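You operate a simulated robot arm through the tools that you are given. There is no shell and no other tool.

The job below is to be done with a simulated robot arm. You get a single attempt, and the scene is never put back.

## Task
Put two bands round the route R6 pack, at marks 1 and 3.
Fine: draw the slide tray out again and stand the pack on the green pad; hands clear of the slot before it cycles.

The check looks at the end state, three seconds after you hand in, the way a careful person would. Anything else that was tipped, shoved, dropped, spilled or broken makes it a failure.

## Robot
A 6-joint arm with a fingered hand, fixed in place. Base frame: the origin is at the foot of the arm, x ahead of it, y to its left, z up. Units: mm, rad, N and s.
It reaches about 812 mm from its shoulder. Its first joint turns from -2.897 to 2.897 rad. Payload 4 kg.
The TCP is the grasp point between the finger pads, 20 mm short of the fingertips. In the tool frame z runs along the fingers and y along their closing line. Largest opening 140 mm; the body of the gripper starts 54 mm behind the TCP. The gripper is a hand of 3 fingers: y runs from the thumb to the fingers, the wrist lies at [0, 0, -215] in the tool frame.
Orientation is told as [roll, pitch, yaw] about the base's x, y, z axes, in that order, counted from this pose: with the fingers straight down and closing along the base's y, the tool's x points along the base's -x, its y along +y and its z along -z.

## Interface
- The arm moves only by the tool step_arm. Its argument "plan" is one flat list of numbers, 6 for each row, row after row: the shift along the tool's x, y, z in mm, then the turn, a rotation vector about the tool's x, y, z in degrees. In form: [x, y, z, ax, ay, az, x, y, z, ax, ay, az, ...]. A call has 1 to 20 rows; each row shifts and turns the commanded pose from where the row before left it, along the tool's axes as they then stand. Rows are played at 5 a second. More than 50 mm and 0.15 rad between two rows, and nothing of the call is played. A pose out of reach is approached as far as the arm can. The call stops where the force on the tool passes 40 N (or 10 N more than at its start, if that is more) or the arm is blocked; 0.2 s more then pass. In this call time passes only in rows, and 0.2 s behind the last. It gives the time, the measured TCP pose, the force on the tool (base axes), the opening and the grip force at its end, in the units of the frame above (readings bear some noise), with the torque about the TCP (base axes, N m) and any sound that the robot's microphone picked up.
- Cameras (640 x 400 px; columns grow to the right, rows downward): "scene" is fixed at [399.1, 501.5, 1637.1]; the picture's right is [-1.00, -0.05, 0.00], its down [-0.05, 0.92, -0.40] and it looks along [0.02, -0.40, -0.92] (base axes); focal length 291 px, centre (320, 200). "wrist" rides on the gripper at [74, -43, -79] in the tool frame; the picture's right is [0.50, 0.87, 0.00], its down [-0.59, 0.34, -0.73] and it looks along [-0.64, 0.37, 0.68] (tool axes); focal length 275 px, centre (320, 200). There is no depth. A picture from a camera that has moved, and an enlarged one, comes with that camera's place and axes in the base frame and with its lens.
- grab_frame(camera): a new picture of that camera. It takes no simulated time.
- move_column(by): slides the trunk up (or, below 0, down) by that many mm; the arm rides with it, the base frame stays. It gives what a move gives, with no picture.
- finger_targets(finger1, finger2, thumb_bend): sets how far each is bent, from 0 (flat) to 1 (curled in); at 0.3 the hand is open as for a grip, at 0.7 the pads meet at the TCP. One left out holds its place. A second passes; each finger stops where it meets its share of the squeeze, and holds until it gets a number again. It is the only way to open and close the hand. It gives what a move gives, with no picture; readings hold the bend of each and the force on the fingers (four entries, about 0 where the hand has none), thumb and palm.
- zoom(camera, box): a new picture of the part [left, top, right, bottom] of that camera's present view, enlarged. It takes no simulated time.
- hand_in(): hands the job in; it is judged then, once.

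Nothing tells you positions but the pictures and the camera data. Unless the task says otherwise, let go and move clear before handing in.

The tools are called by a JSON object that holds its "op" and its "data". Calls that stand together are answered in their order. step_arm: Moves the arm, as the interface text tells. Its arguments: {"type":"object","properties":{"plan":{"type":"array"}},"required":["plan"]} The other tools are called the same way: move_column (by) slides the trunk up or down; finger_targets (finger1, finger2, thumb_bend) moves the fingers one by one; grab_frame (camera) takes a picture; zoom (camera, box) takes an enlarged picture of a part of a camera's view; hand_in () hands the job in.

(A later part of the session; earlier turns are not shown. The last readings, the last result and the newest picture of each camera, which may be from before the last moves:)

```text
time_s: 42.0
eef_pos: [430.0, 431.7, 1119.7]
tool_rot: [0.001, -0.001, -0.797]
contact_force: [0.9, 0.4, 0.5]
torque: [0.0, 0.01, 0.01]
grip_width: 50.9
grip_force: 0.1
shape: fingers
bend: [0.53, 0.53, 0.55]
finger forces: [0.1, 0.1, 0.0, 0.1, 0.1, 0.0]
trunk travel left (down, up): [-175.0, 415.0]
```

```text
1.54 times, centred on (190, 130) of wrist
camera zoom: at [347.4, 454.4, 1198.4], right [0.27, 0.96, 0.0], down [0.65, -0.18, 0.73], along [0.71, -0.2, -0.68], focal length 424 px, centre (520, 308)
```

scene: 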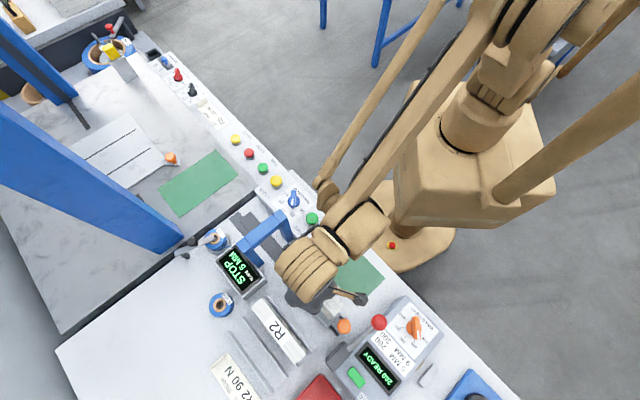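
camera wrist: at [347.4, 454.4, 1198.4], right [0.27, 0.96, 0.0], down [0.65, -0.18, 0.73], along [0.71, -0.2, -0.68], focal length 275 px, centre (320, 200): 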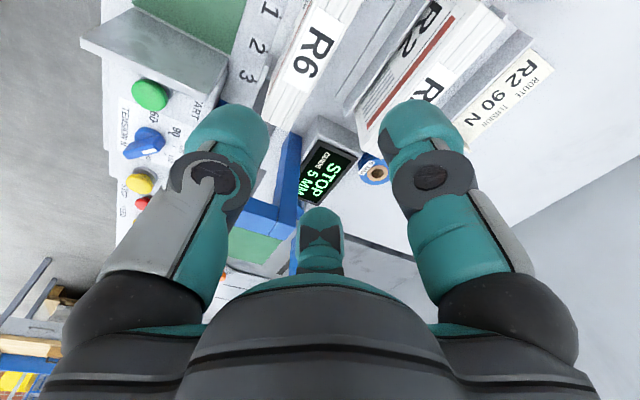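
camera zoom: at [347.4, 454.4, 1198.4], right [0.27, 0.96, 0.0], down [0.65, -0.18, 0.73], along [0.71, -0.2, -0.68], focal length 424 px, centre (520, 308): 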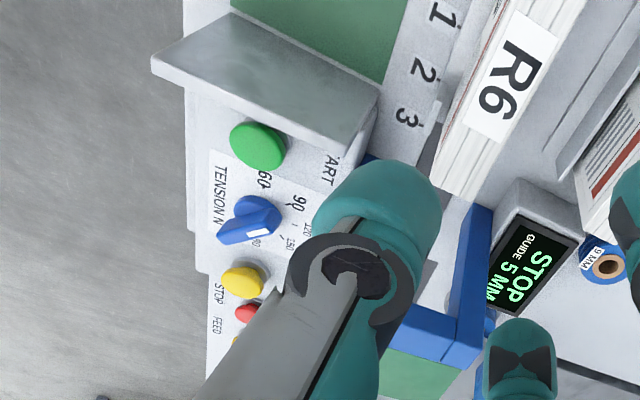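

The only candidate left is the reverse of the card; its upright lip looks meant for picking it up and turning it. The three fingers close radially to the TCP, so a centred pinch on the lip should be stable; I'll turn the hand and go look at the lip closely.

{"op": "step_arm", "data": {"plan": [0, 0, 0, 0, 0, -8.25, 0, 0, 0, 0, 0, -8.25, 0, 0, 0, 0, 0, -8.25, 0, 0, 0, 0, 0, -8.25, 0, 0, 0, 0, 0, -8.25, 0, 0, 0, 0, 0, -8.25, 0, 0, 0, 0, 0, -8.25, 0, 0, 0, 0, 0, -8.25, 0, 0, 0, 0, 0, -8.25, 0, 0, 0, 0, 0, -8.25, 0, 0, 0, 0, 0, -8.2, -38, -8, 0, 0, 0, 0, -38, -8, 0, 0, 0, 0, -38, -8, 0, 0, 0, 0, -38, -8, 0, 0, 0, 0]}}

{"op": "grab_frame", "data": {"camera": "wrist"}}

{"op": "grab_frame", "data": {"camera": "scene"}}

```text
time_s: 45.2
eef_pos: [561.5, 515.8, 1118.6]
tool_rot: [0.001, 0.001, 0.786]
contact_force: [1.0, 0.6, 0.3]
torque: [-0.04, -0.01, 0.0]
grip_width: 50.9
grip_force: 0.0
shape: fingers
bend: [0.53, 0.53, 0.55]
finger forces: [0.0, 0.0, 0.0, 0.0, 0.0, 0.0]
trunk travel left (down, up): [-175.0, 415.0]
```

```text
taken
camera wrist: at [539.4, 434.1, 1196.3], right [-0.97, 0.26, 0.0], down [0.18, 0.66, 0.73], along [0.19, 0.71, -0.68], focal length 275 px, centre (320, 200)
```

wrist: 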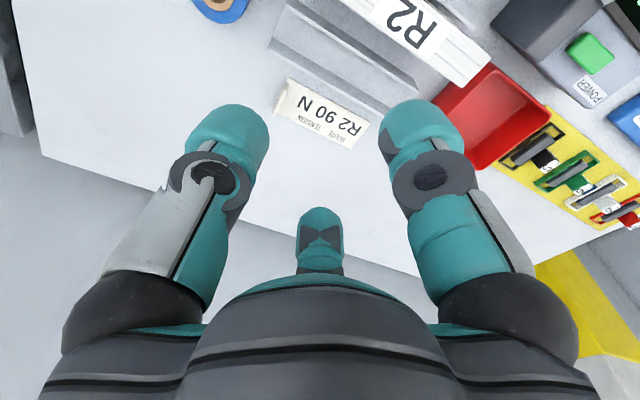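

```text
taken
```

scene: 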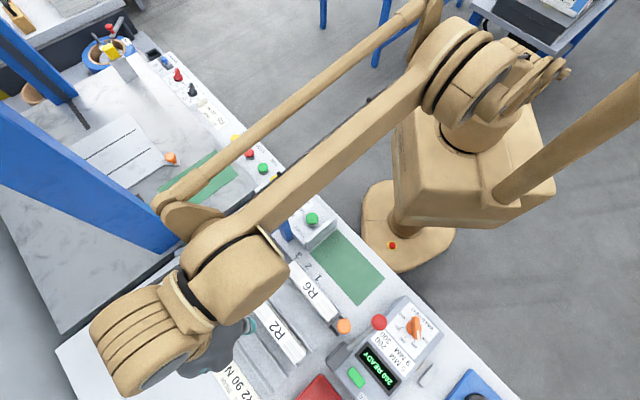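

{"op": "zoom", "data": {"camera": "wrist", "box": [255, 65, 385, 155]}}

{"op": "zoom", "data": {"camera": "scene", "box": [280, 260, 360, 340]}}

```text
4.44 times, centred on (320, 110) of wrist
camera zoom: at [539.4, 434.1, 1196.3], right [-0.97, 0.26, 0.0], down [0.18, 0.66, 0.73], along [0.19, 0.71, -0.68], focal length 1224 px, centre (320, 600)
```

zoom: 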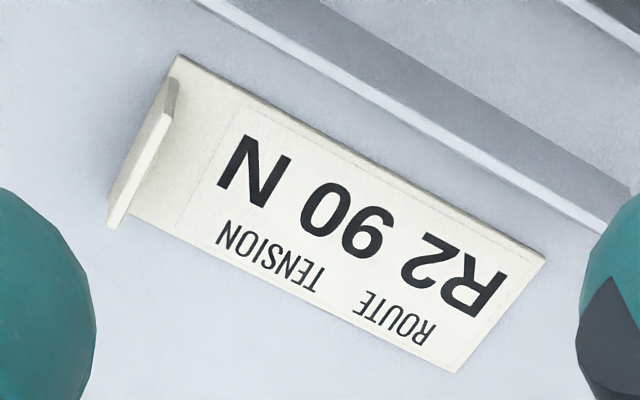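

```text
5.00 times, centred on (320, 300) of scene
camera zoom: at [399.1, 501.5, 1637.1], right [-1.0, -0.05, 0.0], down [-0.05, 0.92, -0.4], along [0.02, -0.4, -0.92], focal length 1457 px, centre (320, -300)
```

zoom: 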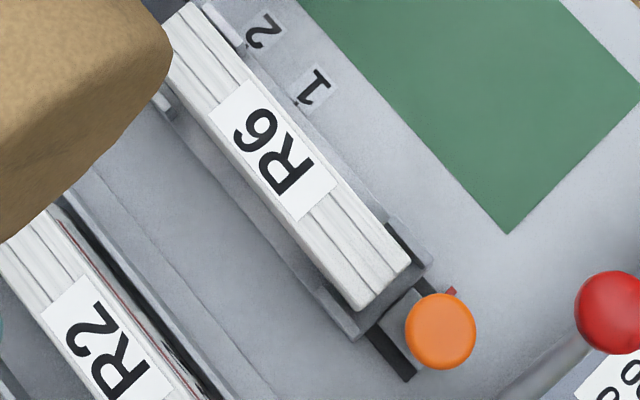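

{"op": "zoom", "data": {"camera": "wrist", "box": [270, 70, 310, 120]}}

{"op": "zoom", "data": {"camera": "scene", "box": [208, 350, 240, 380]}}

```text
8.00 times, centred on (290, 95) of wrist
camera zoom: at [539.4, 434.1, 1196.3], right [-0.97, 0.26, 0.0], down [0.18, 0.66, 0.73], along [0.19, 0.71, -0.68], focal length 2202 px, centre (560, 1040)
```

zoom: 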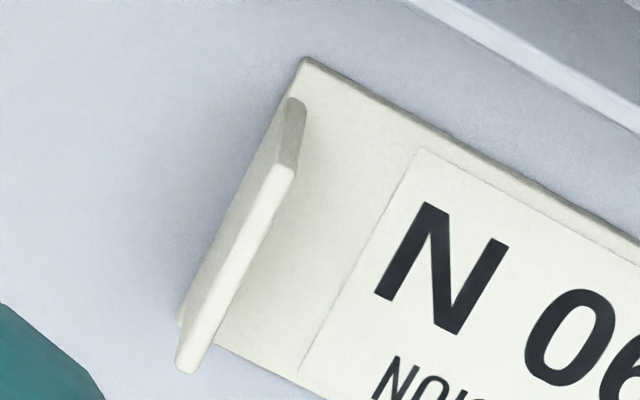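

```text
13.33 times, centred on (224, 365) of scene
camera zoom: at [399.1, 501.5, 1637.1], right [-1.0, -0.05, 0.0], down [-0.05, 0.92, -0.4], along [0.02, -0.4, -0.92], focal length 3886 px, centre (1600, -2000)
```

zoom: 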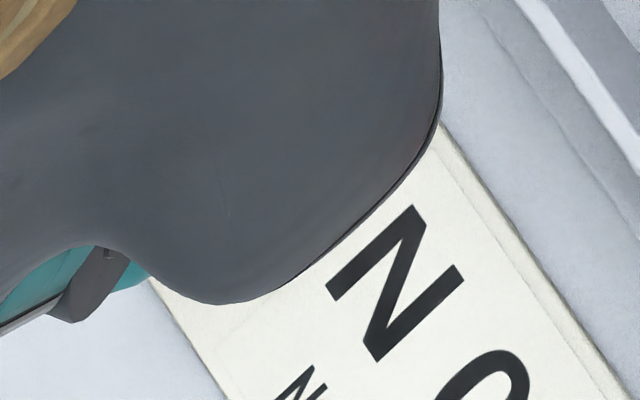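

The lip is at u≈-34, v 840–877 (base ≈ (631, 583)), 22 mm high and about 3 mm thick. I'll half-close the fingers, tilt the hand 18° outward to gain reach, and hover over it.

{"op": "finger_targets", "data": {"finger1": 0.61, "finger2": 0.61, "thumb_bend": 0.61}}

{"op": "step_arm", "data": {"plan": [0, 0, 0, 0, -6, 0, 0, 0, 0, 0, -6, 0, 0, 0, 0, 0, -6, 0, -8, 0.45, 44, 0, 0, 0, -8, 0.45, 44, 0, 0, 0, -8, 0.45, 44, 0, 0, 0, -8, 0.45, 44, 0, 0, 0]}}

{"op": "grab_frame", "data": {"camera": "wrist"}}

{"op": "grab_frame", "data": {"camera": "scene"}}

```text
time_s: 46.2
eef_pos: [560.8, 516.0, 1119.6]
tool_rot: [0.001, 0.001, 0.786]
contact_force: [0.9, 0.3, 0.3]
torque: [-0.01, -0.01, 0.0]
grip_width: 29.4
grip_force: 0.0
shape: fingers
bend: [0.61, 0.61, 0.61]
finger forces: [0.0, 0.0, 0.0, 0.0, 0.0, 0.0]
trunk travel left (down, up): [-175.0, 415.0]
```

```text
time_s: 47.8
eef_pos: [620.7, 578.1, 960.1]
tool_rot: [0.001, -0.315, 0.785]
contact_force: [0.1, 0.5, 0.5]
torque: [0.01, -0.02, 0.0]
grip_width: 29.4
grip_force: 0.0
shape: fingers
bend: [0.61, 0.61, 0.61]
finger forces: [0.0, 0.0, 0.0, 0.0, 0.1, 0.1]
trunk travel left (down, up): [-175.0, 415.0]
```

```text
taken
camera wrist: at [583.4, 480.9, 1012.2], right [-0.95, 0.28, -0.15], down [-0.01, 0.48, 0.88], along [0.32, 0.84, -0.45], focal length 275 px, centre (320, 200)
```

wrist: 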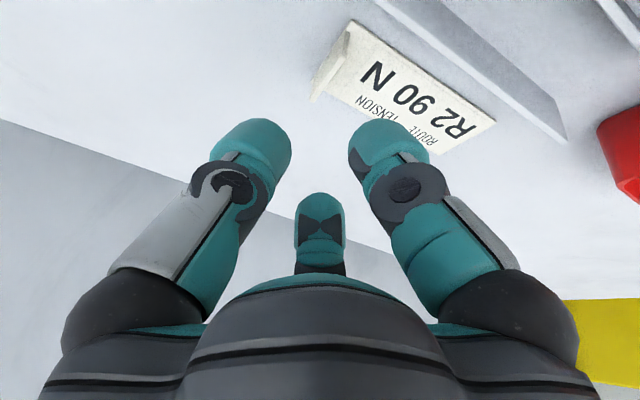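

```text
taken
```

scene: 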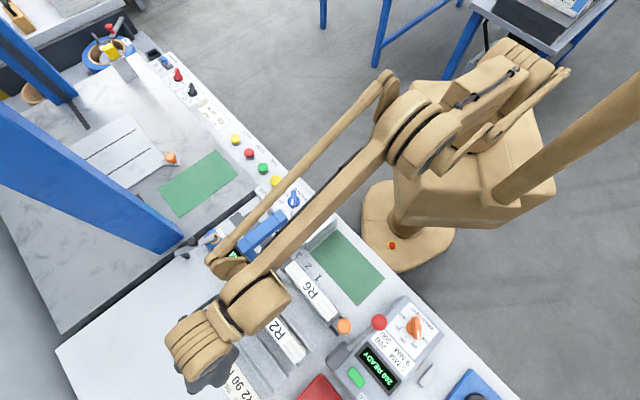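

{"op": "zoom", "data": {"camera": "wrist", "box": [280, 10, 380, 110]}}

```text
4.00 times, centred on (330, 60) of wrist
camera zoom: at [583.4, 480.9, 1012.2], right [-0.95, 0.28, -0.15], down [-0.01, 0.48, 0.88], along [0.32, 0.84, -0.45], focal length 1101 px, centre (280, 760)
```

zoom: 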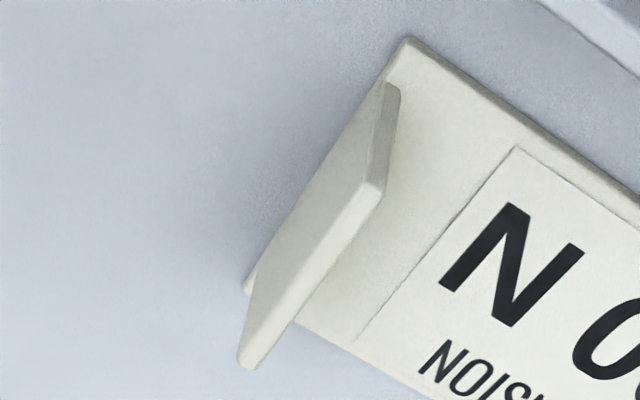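

{"op": "step_arm", "data": {"plan": [6.85, -0.7, 24, 0, 0, 0, 6.85, -0.7, 24, 0, 0, 0]}}

{"op": "grab_frame", "data": {"camera": "wrist"}}

{"op": "zoom", "data": {"camera": "wrist", "box": [200, 50, 440, 250]}}

```text
time_s: 48.4
eef_pos: [622.4, 576.4, 911.4]
tool_rot: [0.0, -0.315, 0.786]
contact_force: [-0.6, 0.8, 0.1]
torque: [0.02, 0.02, 0.01]
grip_width: 29.2
grip_force: 0.1
shape: fingers
bend: [0.61, 0.61, 0.61]
finger forces: [0.0, 0.1, 0.0, 0.0, 0.0, 0.1]
trunk travel left (down, up): [-175.0, 415.0]
```

```text
taken
camera wrist: at [584.9, 480.4, 963.1], right [-0.95, 0.28, -0.15], down [-0.01, 0.47, 0.88], along [0.32, 0.84, -0.45], focal length 275 px, centre (320, 200)
```

wrist: 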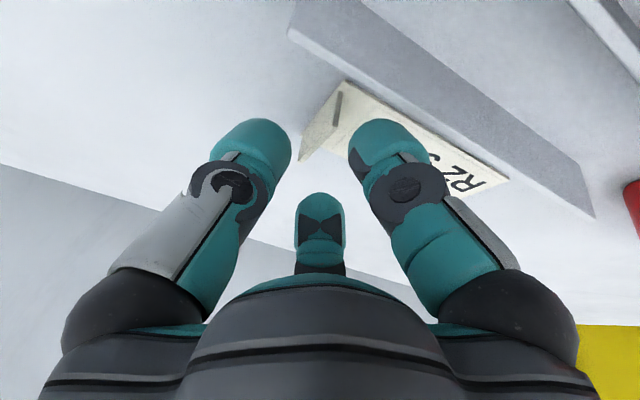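

```text
2.00 times, centred on (320, 150) of wrist
camera zoom: at [584.9, 480.4, 963.1], right [-0.95, 0.28, -0.15], down [-0.01, 0.47, 0.88], along [0.32, 0.84, -0.45], focal length 551 px, centre (320, 300)
```

zoom: 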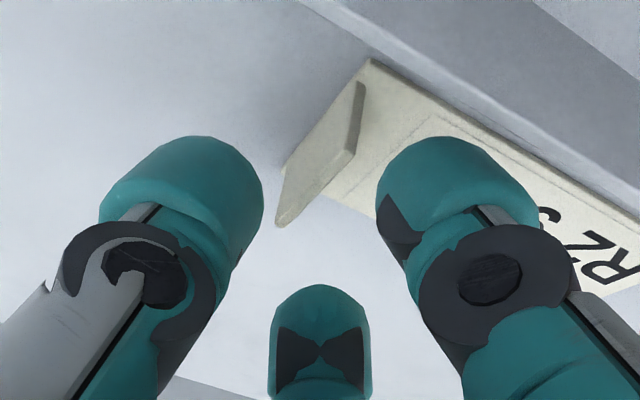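

{"op": "step_arm", "data": {"plan": [1.9, 0, 4.6, 0, 0, 0, 1.9, 0, 4.6, 0, 0, 0]}}

{"op": "step_arm", "data": {"plan": [1.0, 0, 3, 0, 0, 0]}}

{"op": "zoom", "data": {"camera": "wrist", "box": [200, 50, 440, 250]}}

```text
time_s: 49.0
eef_pos: [620.6, 578.0, 902.2]
tool_rot: [0.0, -0.314, 0.785]
contact_force: [0.0, -0.3, 0.5]
torque: [-0.02, 0.0, -0.04]
grip_width: 29.1
grip_force: 0.1
shape: fingers
bend: [0.61, 0.61, 0.61]
finger forces: [0.0, 0.0, 0.1, 0.1, 0.0, 0.1]
trunk travel left (down, up): [-175.0, 415.0]
```

```text
time_s: 49.4
eef_pos: [621.3, 576.6, 898.5]
tool_rot: [-0.001, -0.315, 0.786]
contact_force: [0.6, -0.6, -0.3]
torque: [-0.03, -0.01, 0.0]
grip_width: 29.1
grip_force: 0.0
shape: fingers
bend: [0.61, 0.61, 0.61]
finger forces: [0.1, 0.0, 0.0, 0.0, 0.0, 0.0]
trunk travel left (down, up): [-175.0, 415.0]
```

```text
2.00 times, centred on (320, 150) of wrist
camera zoom: at [584.5, 479.8, 950.2], right [-0.95, 0.28, -0.15], down [-0.01, 0.47, 0.88], along [0.32, 0.84, -0.45], focal length 551 px, centre (320, 300)
```

zoom: 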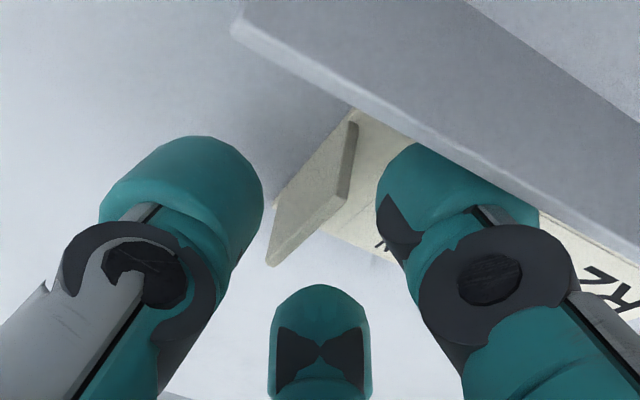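

The lip sits between the thumb and the two fingers. Closing on it now.

{"op": "finger_targets", "data": {"finger1": 0.66, "finger2": 0.66, "thumb_bend": 0.66}}

{"op": "zoom", "data": {"camera": "wrist", "box": [200, 50, 440, 250]}}

```text
time_s: 50.4
eef_pos: [621.5, 575.9, 899.5]
tool_rot: [0.002, -0.315, 0.785]
contact_force: [-0.3, -0.1, -0.5]
torque: [0.0, 0.0, 0.02]
grip_width: 13.7
grip_force: 0.2
shape: fingers
bend: [0.66, 0.66, 0.66]
finger forces: [0.0, 0.0, 0.1, 0.0, 0.1, 0.0]
trunk travel left (down, up): [-175.0, 415.0]
```

```text
2.00 times, centred on (320, 150) of wrist
camera zoom: at [584.5, 479.8, 950.3], right [-0.95, 0.28, -0.15], down [-0.01, 0.47, 0.88], along [0.32, 0.84, -0.45], focal length 551 px, centre (320, 300)
```

zoom: 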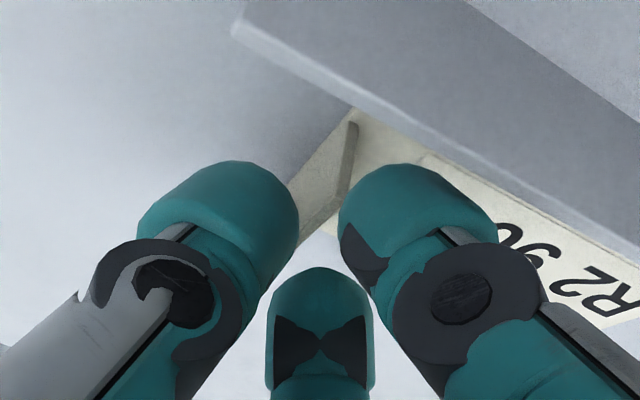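

{"op": "finger_targets", "data": {"finger1": 0.69, "finger2": 0.69, "thumb_bend": 0.72}}

{"op": "zoom", "data": {"camera": "wrist", "box": [200, 50, 440, 250]}}

```text
time_s: 51.4
eef_pos: [621.2, 577.2, 897.2]
tool_rot: [0.0, -0.313, 0.783]
contact_force: [-0.1, 0.4, 1.4]
torque: [0.02, -0.03, 0.0]
grip_width: 3.8
grip_force: 0.0
shape: fingers
bend: [0.68, 0.68, 0.71]
finger forces: [0.0, 0.1, 0.0, 0.0, 0.0, 0.0]
trunk travel left (down, up): [-175.0, 415.0]
```

```text
2.00 times, centred on (320, 150) of wrist
camera zoom: at [584.5, 479.8, 950.2], right [-0.95, 0.28, -0.15], down [-0.01, 0.47, 0.88], along [0.32, 0.84, -0.45], focal length 551 px, centre (320, 300)
```

zoom: 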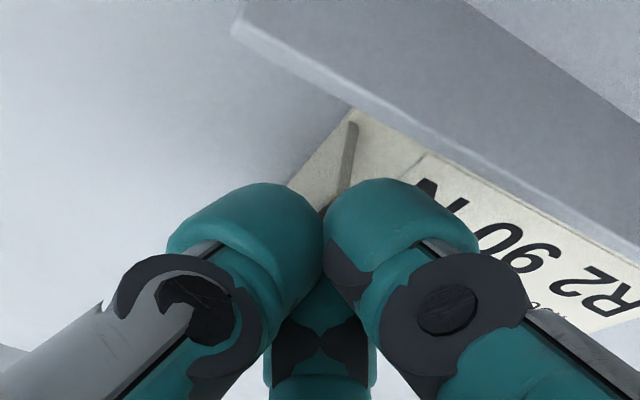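

{"op": "finger_targets", "data": {"finger1": 0.72, "finger2": 0.72, "thumb_bend": 0.76}}

{"op": "zoom", "data": {"camera": "wrist", "box": [200, 50, 440, 250]}}

```text
time_s: 52.4
eef_pos: [621.8, 577.0, 899.1]
tool_rot: [0.001, -0.315, 0.785]
contact_force: [-0.5, -0.3, 0.4]
torque: [0.02, 0.0, 0.03]
grip_width: 2.3
grip_force: 0.1
shape: fingers
bend: [0.69, 0.69, 0.72]
finger forces: [0.0, 0.0, 0.0, 0.0, 0.0, 0.0]
trunk travel left (down, up): [-175.0, 415.0]
```

```text
2.00 times, centred on (320, 150) of wrist
camera zoom: at [584.5, 479.8, 950.2], right [-0.95, 0.28, -0.15], down [-0.01, 0.47, 0.88], along [0.32, 0.84, -0.45], focal length 551 px, centre (320, 300)
```

zoom: 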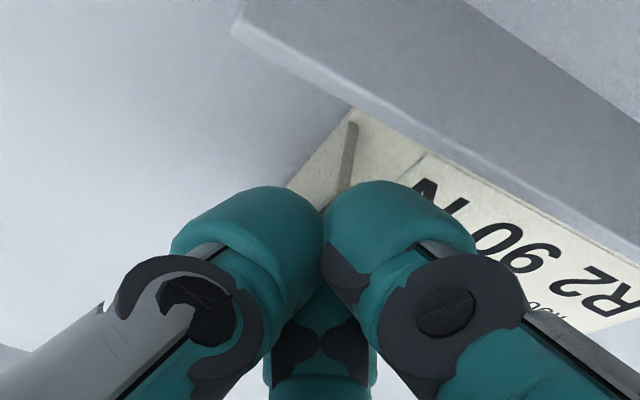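

{"op": "finger_targets", "data": {"finger1": 0.62, "finger2": 0.62, "thumb_bend": 0.62}}

{"op": "step_arm", "data": {"plan": [0.9, 0, 2.85, 0, 0, 0, 0.9, 0, 2.85, 0, 0, 0]}}

{"op": "step_arm", "data": {"plan": [0.9, 0, 2.85, 0, 0, 0]}}

{"op": "zoom", "data": {"camera": "wrist", "box": [200, 50, 440, 250]}}

```text
time_s: 53.4
eef_pos: [622.1, 577.4, 898.2]
tool_rot: [0.0, -0.315, 0.784]
contact_force: [0.0, 0.4, -0.4]
torque: [-0.01, 0.01, 0.03]
grip_width: 25.7
grip_force: 0.1
shape: fingers
bend: [0.62, 0.62, 0.62]
finger forces: [0.1, 0.0, 0.0, 0.0, 0.1, 0.0]
trunk travel left (down, up): [-175.0, 415.0]
```

```text
time_s: 54.0
eef_pos: [622.0, 576.8, 892.1]
tool_rot: [0.0, -0.315, 0.785]
contact_force: [-0.3, -0.3, -0.6]
torque: [0.0, 0.0, -0.04]
grip_width: 25.9
grip_force: 0.0
shape: fingers
bend: [0.62, 0.62, 0.62]
finger forces: [0.1, 0.1, 0.0, 0.1, 0.1, 0.0]
trunk travel left (down, up): [-175.0, 415.0]
```

```text
time_s: 54.4
eef_pos: [620.5, 577.7, 889.1]
tool_rot: [0.001, -0.313, 0.785]
contact_force: [0.9, 1.0, 1.1]
torque: [-0.04, 0.11, -0.02]
grip_width: 25.0
grip_force: 1.0
shape: fingers
bend: [0.62, 0.62, 0.62]
finger forces: [2.1, 0.0, 0.0, 0.1, 0.0, 0.1]
trunk travel left (down, up): [-175.0, 415.0]
```

```text
2.00 times, centred on (320, 150) of wrist
camera zoom: at [584.4, 479.8, 941.2], right [-0.95, 0.28, -0.15], down [-0.01, 0.47, 0.88], along [0.32, 0.84, -0.45], focal length 551 px, centre (320, 300)
```

zoom: 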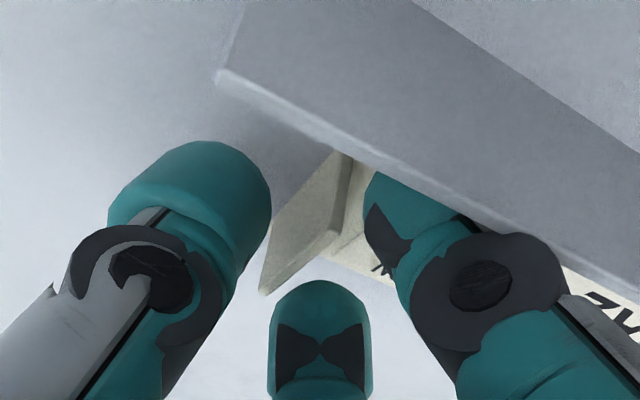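

Finger 1's knuckle touched the top of the empty rack's wall (2 N), so this is the depth limit at this tilt; the tips should already overlap the lip by about 9 mm. I'll back off 1 mm and close here.

{"op": "step_arm", "data": {"plan": [-0.3, 0, -1.2, 0, 0, 0]}}

{"op": "finger_targets", "data": {"finger1": 0.66, "finger2": 0.66, "thumb_bend": 0.66}}

{"op": "finger_targets", "data": {"finger1": 0.69, "finger2": 0.69, "thumb_bend": 0.72}}

{"op": "zoom", "data": {"camera": "wrist", "box": [200, 50, 440, 250]}}

```text
time_s: 54.8
eef_pos: [621.2, 576.8, 890.5]
tool_rot: [-0.002, -0.313, 0.785]
contact_force: [0.5, 0.1, 0.5]
torque: [0.01, 0.02, -0.02]
grip_width: 25.6
grip_force: 0.2
shape: fingers
bend: [0.62, 0.62, 0.62]
finger forces: [0.1, 0.1, 0.1, 0.0, 0.0, 0.0]
trunk travel left (down, up): [-175.0, 415.0]
```

```text
time_s: 55.8
eef_pos: [621.7, 576.7, 889.7]
tool_rot: [0.0, -0.314, 0.786]
contact_force: [0.1, -1.1, 0.6]
torque: [0.0, -0.01, 0.03]
grip_width: 13.8
grip_force: 0.0
shape: fingers
bend: [0.66, 0.66, 0.66]
finger forces: [0.1, 0.0, 0.0, 0.1, 0.0, 0.1]
trunk travel left (down, up): [-175.0, 415.0]
```

```text
time_s: 56.8
eef_pos: [620.9, 576.4, 891.0]
tool_rot: [-0.001, -0.313, 0.786]
contact_force: [-0.9, -0.4, 0.4]
torque: [0.02, 0.01, -0.01]
grip_width: 5.5
grip_force: 1.9
shape: fingers
bend: [0.68, 0.68, 0.69]
finger forces: [1.7, 0.0, 0.0, 0.0, 2.4, 0.0]
trunk travel left (down, up): [-175.0, 415.0]
```

```text
2.00 times, centred on (320, 150) of wrist
camera zoom: at [584.3, 479.7, 942.5], right [-0.95, 0.28, -0.15], down [-0.01, 0.47, 0.88], along [0.32, 0.84, -0.45], focal length 551 px, centre (320, 300)
```

zoom: 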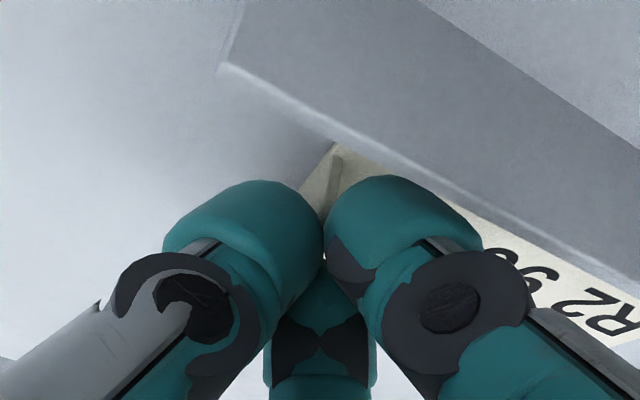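

{"op": "finger_targets", "data": {"finger1": 0.73, "finger2": 0.75, "thumb_bend": 0.75}}

{"op": "zoom", "data": {"camera": "wrist", "box": [200, 50, 440, 250]}}

```text
time_s: 57.8
eef_pos: [621.6, 576.5, 890.2]
tool_rot: [0.001, -0.314, 0.785]
contact_force: [-0.5, -0.8, 1.1]
torque: [0.0, 0.0, 0.01]
grip_width: 3.8
grip_force: 5.0
shape: fingers
bend: [0.68, 0.73, 0.71]
finger forces: [3.8, 0.1, 0.0, 0.0, 5.8, 0.0]
trunk travel left (down, up): [-175.0, 415.0]
```

```text
2.00 times, centred on (320, 150) of wrist
camera zoom: at [584.3, 479.7, 942.6], right [-0.95, 0.28, -0.15], down [-0.01, 0.47, 0.88], along [0.32, 0.84, -0.45], focal length 551 px, centre (320, 300)
```

zoom: 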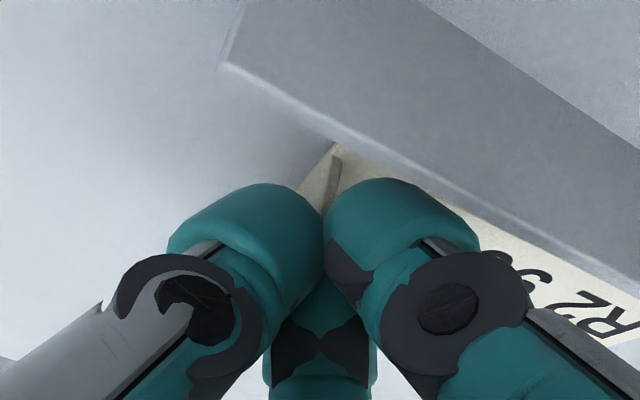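

{"op": "finger_targets", "data": {"finger1": 0.78, "finger2": 0.75, "thumb_bend": 0.8}}

{"op": "step_arm", "data": {"plan": [-0.9, 0, -2.85, 0, 0, 0, -1.2, 0, -3.8, 0, 0, 0]}}

{"op": "grab_frame", "data": {"camera": "wrist"}}

{"op": "zoom", "data": {"camera": "scene", "box": [190, 330, 290, 400]}}

```text
time_s: 58.8
eef_pos: [621.5, 576.9, 890.7]
tool_rot: [-0.001, -0.314, 0.786]
contact_force: [0.3, -0.3, 1.2]
torque: [-0.01, 0.0, 0.0]
grip_width: 0.6
grip_force: 3.0
shape: fingers
bend: [0.74, 0.73, 0.73]
finger forces: [6.6, 0.0, 0.1, 0.1, 0.1, 0.0]
trunk travel left (down, up): [-175.0, 415.0]
```

```text
time_s: 59.4
eef_pos: [621.0, 576.3, 897.9]
tool_rot: [0.0, -0.315, 0.784]
contact_force: [-2.0, -0.3, 0.1]
torque: [-0.01, -0.01, 0.01]
grip_width: 0.1
grip_force: 0.0
shape: fingers
bend: [0.75, 0.73, 0.74]
finger forces: [0.0, 0.0, 0.0, 0.1, 0.1, 0.1]
trunk travel left (down, up): [-175.0, 415.0]
```

```text
taken
camera wrist: at [584.2, 479.6, 949.6], right [-0.95, 0.28, -0.15], down [-0.01, 0.47, 0.88], along [0.32, 0.84, -0.45], focal length 275 px, centre (320, 200)
```

wrist: 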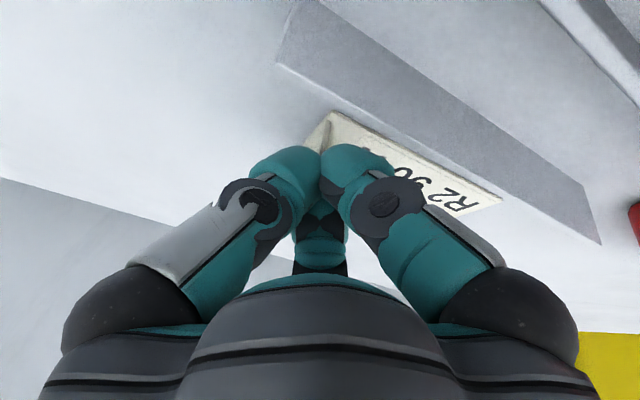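

```text
5.71 times, centred on (240, 365) of scene
camera zoom: at [399.1, 501.5, 1637.1], right [-1.0, -0.05, 0.0], down [-0.05, 0.92, -0.4], along [0.02, -0.4, -0.92], focal length 1665 px, centre (777, -743)
```

zoom: 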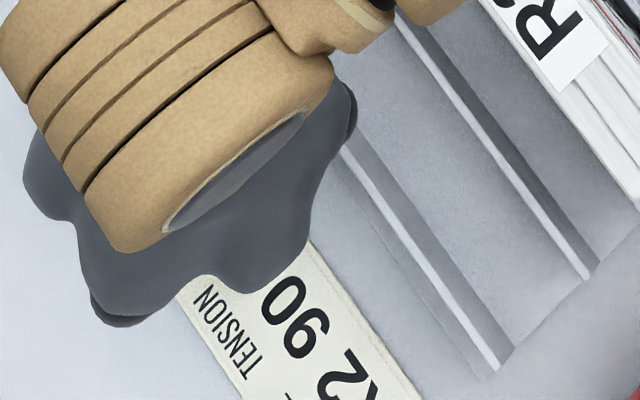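

The pinch slipped off the lip's top because the knuckle over the rack wall kept me too high. I'll raise, turn the hand by 30° so no knuckle points at the wall (thumb and finger 1 then oppose across the lip, finger 2 outside), and look again.

{"op": "step_arm", "data": {"plan": [-5, 0, -15, 0, 0, 0, -5, 0, -15, 0, 0, 0]}}

{"op": "finger_targets", "data": {"finger1": 0.61, "finger2": 0.56, "thumb_bend": 0.61}}

{"op": "step_arm", "data": {"plan": [0, 0, 0, 0, 0, 7.5, 0, 0, 0, 0, 0, 7.5, 0, 0, 0, 0, 0, 7.5, 0, 0, 0, 0, 0, 7.5]}}

{"op": "grab_frame", "data": {"camera": "wrist"}}

{"op": "zoom", "data": {"camera": "wrist", "box": [200, 20, 440, 220]}}

```text
time_s: 60.0
eef_pos: [621.6, 577.0, 929.5]
tool_rot: [-0.001, -0.313, 0.784]
contact_force: [0.6, -0.2, 0.4]
torque: [-0.02, 0.02, -0.05]
grip_width: 0.0
grip_force: 0.0
shape: fingers
bend: [0.75, 0.73, 0.74]
finger forces: [0.1, 0.0, 0.1, 0.0, 0.0, 0.0]
trunk travel left (down, up): [-175.0, 415.0]
```

```text
time_s: 61.0
eef_pos: [620.5, 577.2, 929.3]
tool_rot: [-0.001, -0.314, 0.784]
contact_force: [-0.3, 0.2, 0.3]
torque: [-0.01, -0.03, -0.03]
grip_width: 28.6
grip_force: 0.1
shape: fingers
bend: [0.61, 0.56, 0.61]
finger forces: [0.0, 0.0, 0.1, 0.0, 0.1, 0.1]
trunk travel left (down, up): [-175.0, 415.0]
```

```text
time_s: 62.0
eef_pos: [621.5, 577.9, 929.3]
tool_rot: [0.16, -0.271, 0.238]
contact_force: [0.2, -0.1, -0.1]
torque: [-0.02, -0.04, 0.01]
grip_width: 28.7
grip_force: 0.1
shape: fingers
bend: [0.61, 0.56, 0.61]
finger forces: [0.0, 0.0, 0.0, 0.0, 0.0, 0.1]
trunk travel left (down, up): [-175.0, 415.0]
```

```text
taken
camera wrist: at [546.2, 502.6, 977.7], right [-0.71, 0.71, 0.0], down [0.3, 0.3, 0.91], along [0.64, 0.64, -0.42], focal length 275 px, centre (320, 200)
```

wrist: 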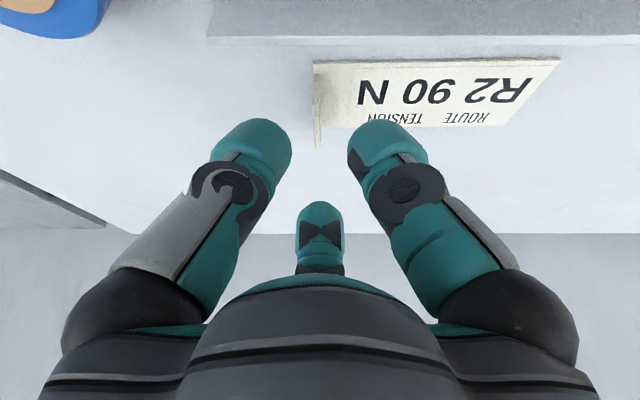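

```text
2.00 times, centred on (320, 120) of wrist
camera zoom: at [546.2, 502.6, 977.7], right [-0.71, 0.71, 0.0], down [0.3, 0.3, 0.91], along [0.64, 0.64, -0.42], focal length 551 px, centre (320, 360)
```

zoom: 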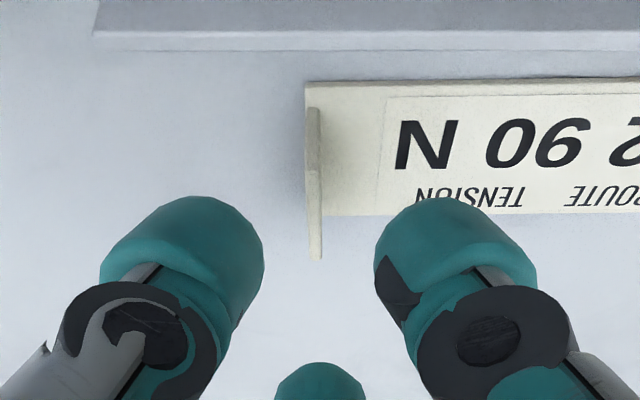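

This view is well aligned: the lip lies edge-on in the centre plane between thumb and finger 1. I'll go down around it.

{"op": "step_arm", "data": {"plan": [1.65, -1.65, 14.8, 0, 0, 0, 1.65, -1.65, 14.8, 0, 0, 0, 0.8, -0.8, 7.4, 0, 0, 0]}}

{"op": "zoom", "data": {"camera": "wrist", "box": [200, 20, 440, 220]}}

```text
time_s: 62.5
eef_pos: [623.9, 578.6, 911.8]
tool_rot: [0.161, -0.268, 0.24]
contact_force: [0.7, 1.1, 22.2]
torque: [-2.0, 1.94, -0.07]
grip_width: 28.9
grip_force: 0.1
shape: fingers
bend: [0.61, 0.56, 0.61]
finger forces: [0.0, 0.1, 0.0, 0.1, 0.0, 0.0]
trunk travel left (down, up): [-175.0, 415.0]
stopped in row 2: the force on the tool passed its limit at 59 N (the readings are from after the stop); the commanded pose is now the measured one
```

```text
2.00 times, centred on (320, 120) of wrist
camera zoom: at [548.5, 504.3, 961.7], right [-0.71, 0.71, 0.0], down [0.3, 0.3, 0.91], along [0.64, 0.64, -0.42], focal length 551 px, centre (320, 360)
```

zoom: 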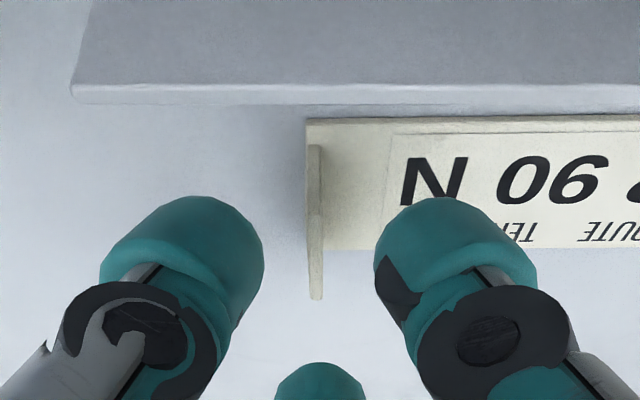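

The back of the tilted hand came down on the top of the R2 pack (contact about 127 mm behind the TCP). I'm lifting straight off at once and checking R2.

{"op": "step_arm", "data": {"plan": [-4, 2.3, -14.3, 0, 0, 0, -4, 2.3, -14.3, 0, 0, 0]}}

{"op": "zoom", "data": {"camera": "scene", "box": [200, 270, 340, 400]}}

{"op": "grab_frame", "data": {"camera": "wrist"}}

```text
time_s: 63.1
eef_pos: [623.7, 579.3, 941.7]
tool_rot: [0.161, -0.268, 0.24]
contact_force: [-0.3, -0.4, 0.0]
torque: [0.02, 0.0, 0.01]
grip_width: 28.9
grip_force: 0.0
shape: fingers
bend: [0.61, 0.56, 0.61]
finger forces: [0.1, 0.1, 0.0, 0.1, 0.0, 0.0]
trunk travel left (down, up): [-175.0, 415.0]
```

```text
3.08 times, centred on (270, 335) of scene
camera zoom: at [399.1, 501.5, 1637.1], right [-1.0, -0.05, 0.0], down [-0.05, 0.92, -0.4], along [0.02, -0.4, -0.92], focal length 897 px, centre (474, -215)
```

zoom: 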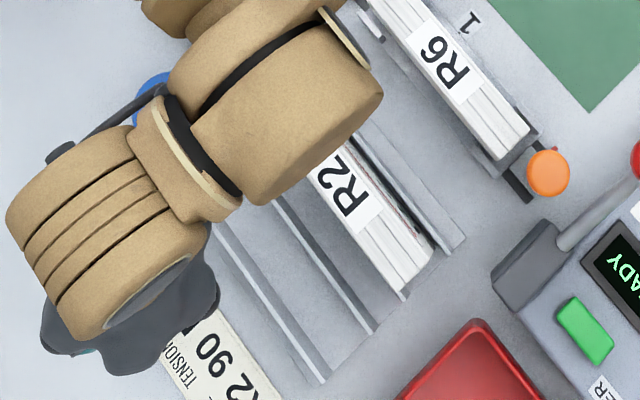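

```text
taken
camera wrist: at [549.0, 504.6, 989.8], right [-0.71, 0.71, 0.0], down [0.3, 0.3, 0.91], along [0.64, 0.64, -0.42], focal length 275 px, centre (320, 200)
```

wrist: 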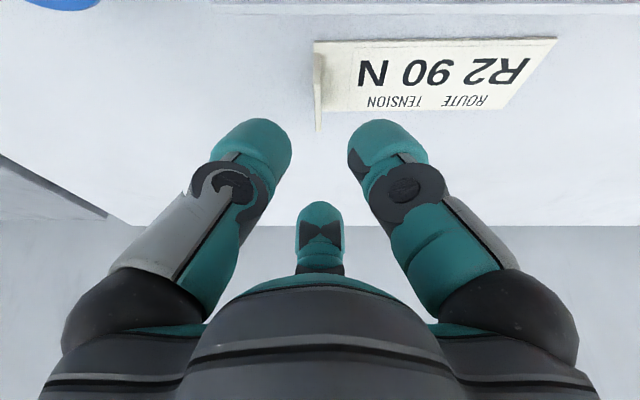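

R2 is undisturbed. It was the wrist camera's housing that touched it, so I'll turn the hand another way round (camera outward), with fingers 1 and 2 either side of the lip and the thumb on the far side.

{"op": "step_arm", "data": {"plan": [0, 0, -10, 0, 0, -8, 0, 0, 0, 0, 0, -8, 0, 0, 0, 0, 0, -8, 0, 0, 0, 0, 0, -8, 0, 0, 0, 0, 0, -8, 0, 0, 0, 0, 0, -8, 0, 0, 0, 0, 0, -8, 0, 0, 0, 0, 0, -8, 0, 0, 0, 0, 0, -8, 0, 0, 0, 0, 0, -8, 0, 0, 0, 0, 0, -8, 0, 0, 0, 0, 0, -8, 0, 0, 0, 0, 0, -8, 0, 0, 0, 0, 0, -8, 0, 0, 0, 0, 0, -8]}}

{"op": "grab_frame", "data": {"camera": "wrist"}}

{"op": "grab_frame", "data": {"camera": "scene"}}

```text
time_s: 66.3
eef_pos: [621.9, 577.3, 950.9]
tool_rot: [-0.308, -0.04, 2.221]
contact_force: [-0.4, -0.4, 0.2]
torque: [0.03, 0.02, -0.02]
grip_width: 28.9
grip_force: 0.1
shape: fingers
bend: [0.61, 0.56, 0.61]
finger forces: [0.0, 0.0, 0.1, 0.1, 0.1, 0.0]
out of reach, approached as far as the arm can: row 15
trunk travel left (down, up): [-175.0, 415.0]
```

```text
taken
camera wrist: at [681.9, 525.9, 1035.4], right [-0.36, -0.89, -0.28], down [-0.78, 0.12, 0.62], along [-0.52, 0.45, -0.73], focal length 275 px, centre (320, 200)
```

wrist: 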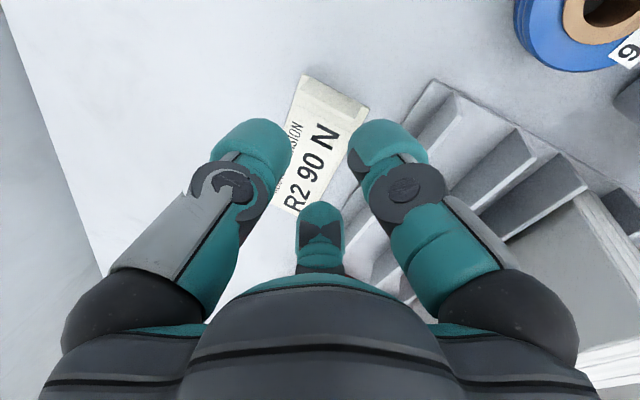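

```text
taken
```

scene: 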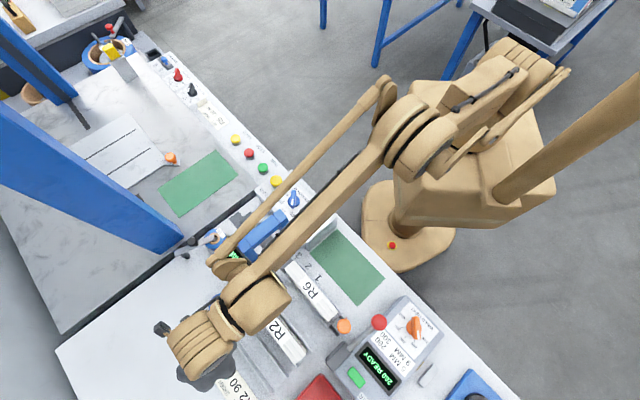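

{"op": "step_arm", "data": {"plan": [0, 0, 0, 0, 0, 8]}}

{"op": "zoom", "data": {"camera": "wrist", "box": [220, 40, 440, 220]}}

```text
time_s: 66.7
eef_pos: [623.4, 576.9, 950.9]
tool_rot: [-0.301, -0.083, 2.085]
contact_force: [-0.4, 0.4, 0.1]
torque: [0.02, 0.01, 0.0]
grip_width: 28.9
grip_force: 0.0
shape: fingers
bend: [0.61, 0.56, 0.61]
finger forces: [0.0, 0.1, 0.1, 0.1, 0.0, 0.0]
trunk travel left (down, up): [-175.0, 415.0]
```

```text
2.22 times, centred on (330, 130) of wrist
camera zoom: at [677.2, 515.2, 1031.8], right [-0.49, -0.82, -0.3], down [-0.73, 0.2, 0.65], along [-0.47, 0.53, -0.7], focal length 612 px, centre (298, 356)
```

zoom: 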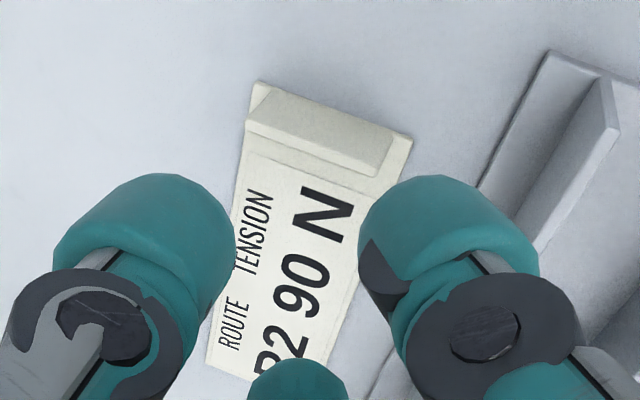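

{"op": "step_arm", "data": {"plan": [0, 0, 0, 0, 0, 8, 0, 0, 0, 0, 0, 8, 0, 0, 0, 0, 0, 8, 0, 0, 0, 0, 0, 8, 0, 0, 0, 0, 0, 8, 0, 0, 0, 0, 0, 8, 0, 0, 0, 0, 0, 8, 0, 0, 0, 0, 0, 8, 0, 0, 0, 0, 0, 8, 0, 0, 0, 0, 0, 8, 0, 0, 0, 0, 0, 8, 0, 0, 0, 0, 0, 8, 0, 0, 0, 0, 0, 8, 0, 0, 0, 0, 0, 8]}}

{"op": "step_arm", "data": {"plan": [0, 0, 0, 0, 0, 8, 0, 0, 0, 0, 0, 8, 0, 0, 0, 0, 0, 8, 0, 0, 0, 0, 0, 8, 0, 0, 0, 0, 0, 8, 0, 0, 0, 0, 0, 8, 0, 0, 0, 0, 0, 8, 0, 0, 0, 0, 0, 8, 0, 0, 0, 0, 0, 8, 0, 0, 0, 0, 0, 8, 0, 0, 0, 0, 0, 8, 0, 0, 0, 0, 0, 8, 0, 0, 0, 0, 0, 8, 0, 0, 0, 0, 0, 8]}}

{"op": "grab_frame", "data": {"camera": "wrist"}}

{"op": "grab_frame", "data": {"camera": "scene"}}

```text
time_s: 69.7
eef_pos: [623.0, 577.3, 950.4]
tool_rot: [0.196, -0.245, 0.091]
contact_force: [-0.7, 1.0, 0.1]
torque: [-0.02, 0.0, -0.03]
grip_width: 28.8
grip_force: 0.1
shape: fingers
bend: [0.61, 0.56, 0.61]
finger forces: [0.0, 0.1, 0.0, 0.0, 0.0, 0.0]
trunk travel left (down, up): [-175.0, 415.0]
```

```text
time_s: 72.7
eef_pos: [621.6, 577.4, 950.6]
tool_rot: [0.162, 0.269, -1.818]
contact_force: [-0.3, 0.5, -0.4]
torque: [-0.02, 0.01, 0.02]
grip_width: 28.7
grip_force: 0.1
shape: fingers
bend: [0.61, 0.56, 0.61]
finger forces: [0.1, 0.0, 0.0, 0.0, 0.0, 0.0]
trunk travel left (down, up): [-175.0, 415.0]
```

```text
taken
camera wrist: at [581.5, 641.8, 1038.7], right [0.94, 0.22, 0.27], down [0.02, -0.8, 0.59], along [0.35, -0.55, -0.76], focal length 275 px, centre (320, 200)
```

wrist: 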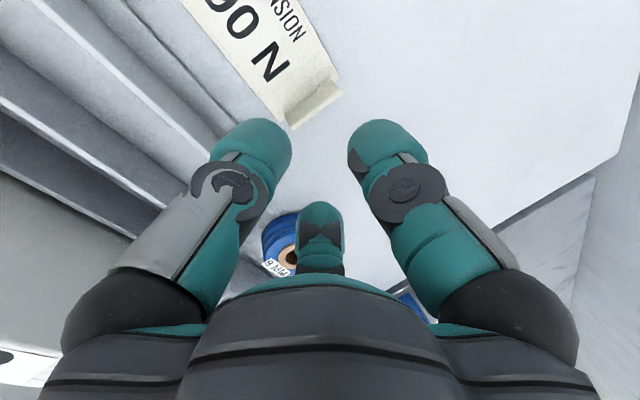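

```text
taken
```

scene: 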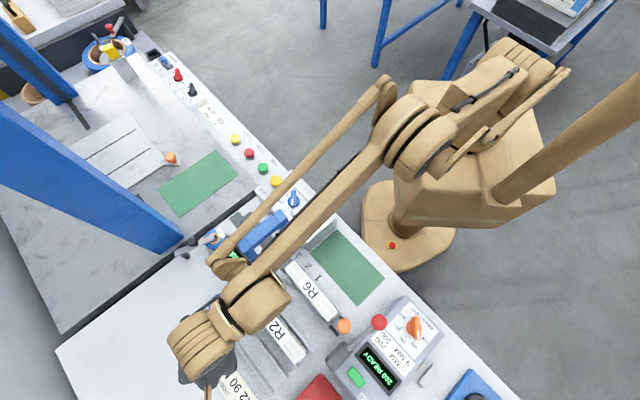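

{"op": "zoom", "data": {"camera": "wrist", "box": [200, 20, 440, 220]}}

```text
2.00 times, centred on (320, 120) of wrist
camera zoom: at [581.5, 641.8, 1038.7], right [0.94, 0.22, 0.27], down [0.02, -0.8, 0.59], along [0.35, -0.55, -0.76], focal length 551 px, centre (320, 360)
```

zoom: 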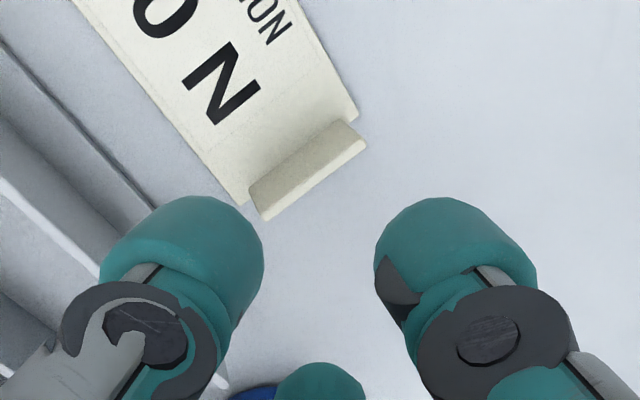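

Comparing these views shows the bench and card are about 9 mm lower than I had assumed (card ≈849, lip top ≈874), and the card slid ≈8 mm outward in the slip; I'll restore that later. I'll adjust the tilt and position and go in deeper this time.

{"op": "finger_targets", "data": {"finger1": 0.53, "finger2": 0.61, "thumb_bend": 0.61}}

{"op": "step_arm", "data": {"plan": [13.4, 10.5, 5.5, -2.05, 3.44, 0]}}

{"op": "zoom", "data": {"camera": "wrist", "box": [200, 20, 440, 220]}}

```text
time_s: 73.7
eef_pos: [621.8, 577.3, 951.8]
tool_rot: [0.161, 0.268, -1.818]
contact_force: [-0.5, 1.0, 0.6]
torque: [0.0, 0.0, 0.01]
grip_width: 42.0
grip_force: 0.0
shape: fingers
bend: [0.53, 0.61, 0.61]
finger forces: [0.1, 0.1, 0.0, 0.0, 0.1, 0.1]
trunk travel left (down, up): [-175.0, 415.0]
```

```text
time_s: 74.1
eef_pos: [637.5, 588.5, 950.7]
tool_rot: [0.201, 0.327, -1.805]
contact_force: [0.4, 0.3, 1.0]
torque: [-0.01, -0.02, 0.01]
grip_width: 42.1
grip_force: 0.1
shape: fingers
bend: [0.53, 0.61, 0.61]
finger forces: [0.0, 0.0, 0.0, 0.1, 0.0, 0.1]
trunk travel left (down, up): [-175.0, 415.0]
```

```text
2.00 times, centred on (320, 120) of wrist
camera zoom: at [591.0, 648.5, 1039.1], right [0.92, 0.21, 0.32], down [-0.01, -0.83, 0.56], along [0.39, -0.51, -0.77], focal length 551 px, centre (320, 360)
```

zoom: 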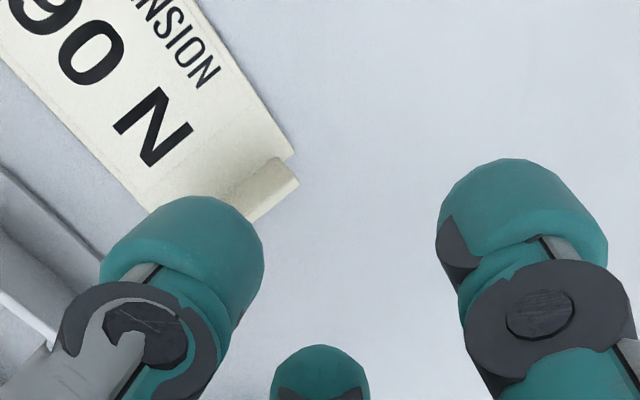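

{"op": "step_arm", "data": {"plan": [-5.5, -3.5, 15.3, 0, 0, 0, -5.5, -3.5, 15.3, 0, 0, 0, -5.5, -3.5, 15.3, 0, 0, 0]}}

{"op": "zoom", "data": {"camera": "wrist", "box": [200, 50, 440, 250]}}

```text
time_s: 74.9
eef_pos: [635.6, 588.3, 899.8]
tool_rot: [0.197, 0.328, -1.804]
contact_force: [0.7, 0.1, -0.2]
torque: [0.0, -0.03, -0.03]
grip_width: 42.3
grip_force: 0.0
shape: fingers
bend: [0.53, 0.61, 0.61]
finger forces: [0.1, 0.1, 0.0, 0.1, 0.1, 0.0]
trunk travel left (down, up): [-175.0, 415.0]
```

```text
2.00 times, centred on (320, 150) of wrist
camera zoom: at [589.8, 647.9, 989.0], right [0.92, 0.21, 0.32], down [-0.01, -0.83, 0.56], along [0.39, -0.51, -0.77], focal length 551 px, centre (320, 300)
```

zoom: 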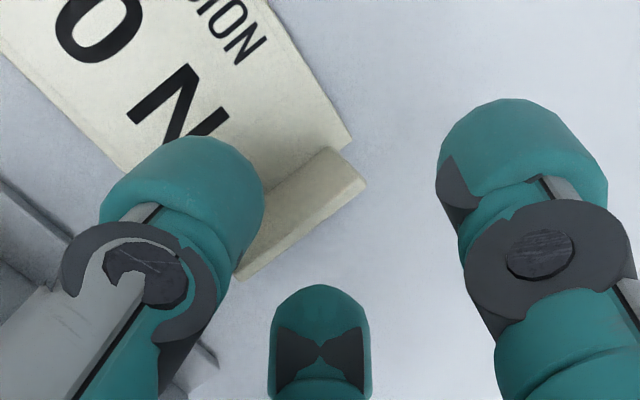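

{"op": "step_arm", "data": {"plan": [-3.2, -1.9, 9.3, 0, 0, 0, -1.6, -1.0, 4.6, 0, 0, 0]}}

{"op": "step_arm", "data": {"plan": [-1.3, -0.8, 3.7, 0, 0, 0]}}

{"op": "step_arm", "data": {"plan": [-1.0, -0.6, 2.8, 0, 0, 0]}}

{"op": "zoom", "data": {"camera": "wrist", "box": [200, 50, 440, 250]}}

```text
time_s: 75.5
eef_pos: [634.9, 587.4, 885.4]
tool_rot: [0.199, 0.328, -1.805]
contact_force: [0.6, 0.2, -0.5]
torque: [0.01, 0.0, 0.02]
grip_width: 42.4
grip_force: 0.7
shape: fingers
bend: [0.53, 0.61, 0.61]
finger forces: [0.0, 0.1, 0.1, 0.0, 0.1, 0.0]
trunk travel left (down, up): [-175.0, 415.0]
```

```text
time_s: 75.9
eef_pos: [633.8, 588.9, 883.6]
tool_rot: [0.201, 0.331, -1.803]
contact_force: [-4.2, 3.2, 17.6]
torque: [0.27, 0.46, 0.01]
grip_width: 40.5
grip_force: 8.8
shape: fingers
bend: [0.53, 0.61, 0.62]
finger forces: [0.0, 0.0, 0.0, 0.0, 17.6, 0.0]
trunk travel left (down, up): [-175.0, 415.0]
```

```text
time_s: 76.3
eef_pos: [631.5, 588.7, 882.4]
tool_rot: [0.203, 0.332, -1.799]
contact_force: [-7.4, 13.1, 35.2]
torque: [0.72, 0.88, -0.16]
grip_width: 38.8
grip_force: 17.5
shape: fingers
bend: [0.53, 0.61, 0.63]
finger forces: [0.0, 0.0, 0.0, 0.1, 35.4, 0.1]
trunk travel left (down, up): [-175.0, 415.0]
```

```text
2.00 times, centred on (320, 150) of wrist
camera zoom: at [585.4, 648.5, 971.8], right [0.92, 0.21, 0.33], down [-0.01, -0.83, 0.55], along [0.39, -0.51, -0.77], focal length 551 px, centre (320, 300)
```

zoom: 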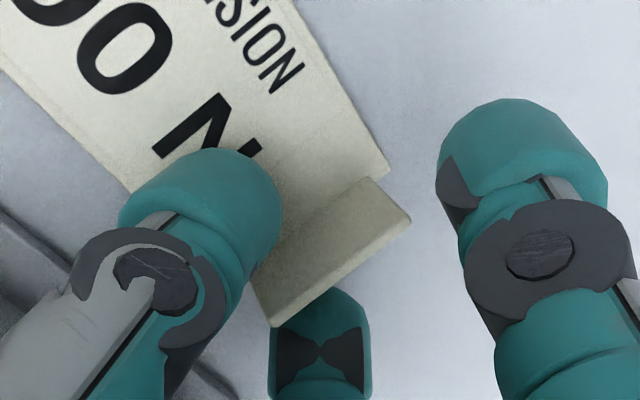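

The thumb tip is pressing on the card's face, so fingertips reach further down than the nominal 20 mm. I'll back off ~3 mm and pinch here.

{"op": "step_arm", "data": {"plan": [1.2, 0.7, -3.4, 0, 0, 0]}}

{"op": "step_arm", "data": {"plan": [0.6, 0.4, -1.8, 0, 0, 0]}}

{"op": "zoom", "data": {"camera": "wrist", "box": [200, 50, 440, 250]}}

```text
time_s: 76.7
eef_pos: [635.6, 585.6, 883.0]
tool_rot: [0.203, 0.328, -1.806]
contact_force: [-3.2, 0.9, 17.0]
torque: [0.2, 0.44, 0.0]
grip_width: 39.5
grip_force: 8.7
shape: fingers
bend: [0.53, 0.61, 0.62]
finger forces: [0.1, 0.0, 0.1, 0.0, 16.9, 0.0]
trunk travel left (down, up): [-175.0, 415.0]
```

```text
time_s: 77.1
eef_pos: [635.6, 586.9, 883.0]
tool_rot: [0.202, 0.329, -1.804]
contact_force: [0.9, -1.3, 3.5]
torque: [0.02, 0.03, -0.01]
grip_width: 39.8
grip_force: 1.7
shape: fingers
bend: [0.53, 0.61, 0.62]
finger forces: [0.0, 0.1, 0.2, 0.1, 3.2, 0.0]
trunk travel left (down, up): [-175.0, 415.0]
```

```text
2.00 times, centred on (320, 150) of wrist
camera zoom: at [590.0, 647.3, 972.5], right [0.92, 0.21, 0.32], down [-0.01, -0.83, 0.56], along [0.39, -0.52, -0.76], focal length 551 px, centre (320, 300)
```

zoom: 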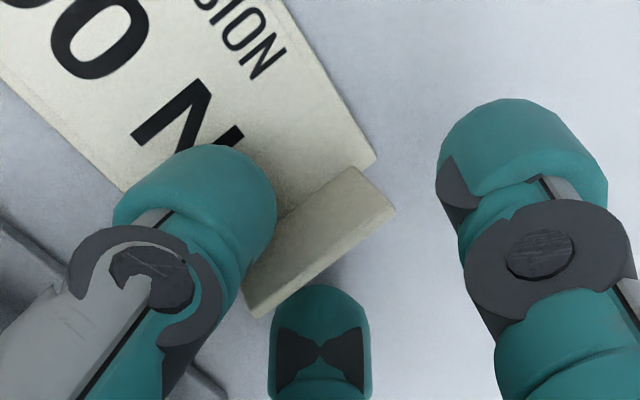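

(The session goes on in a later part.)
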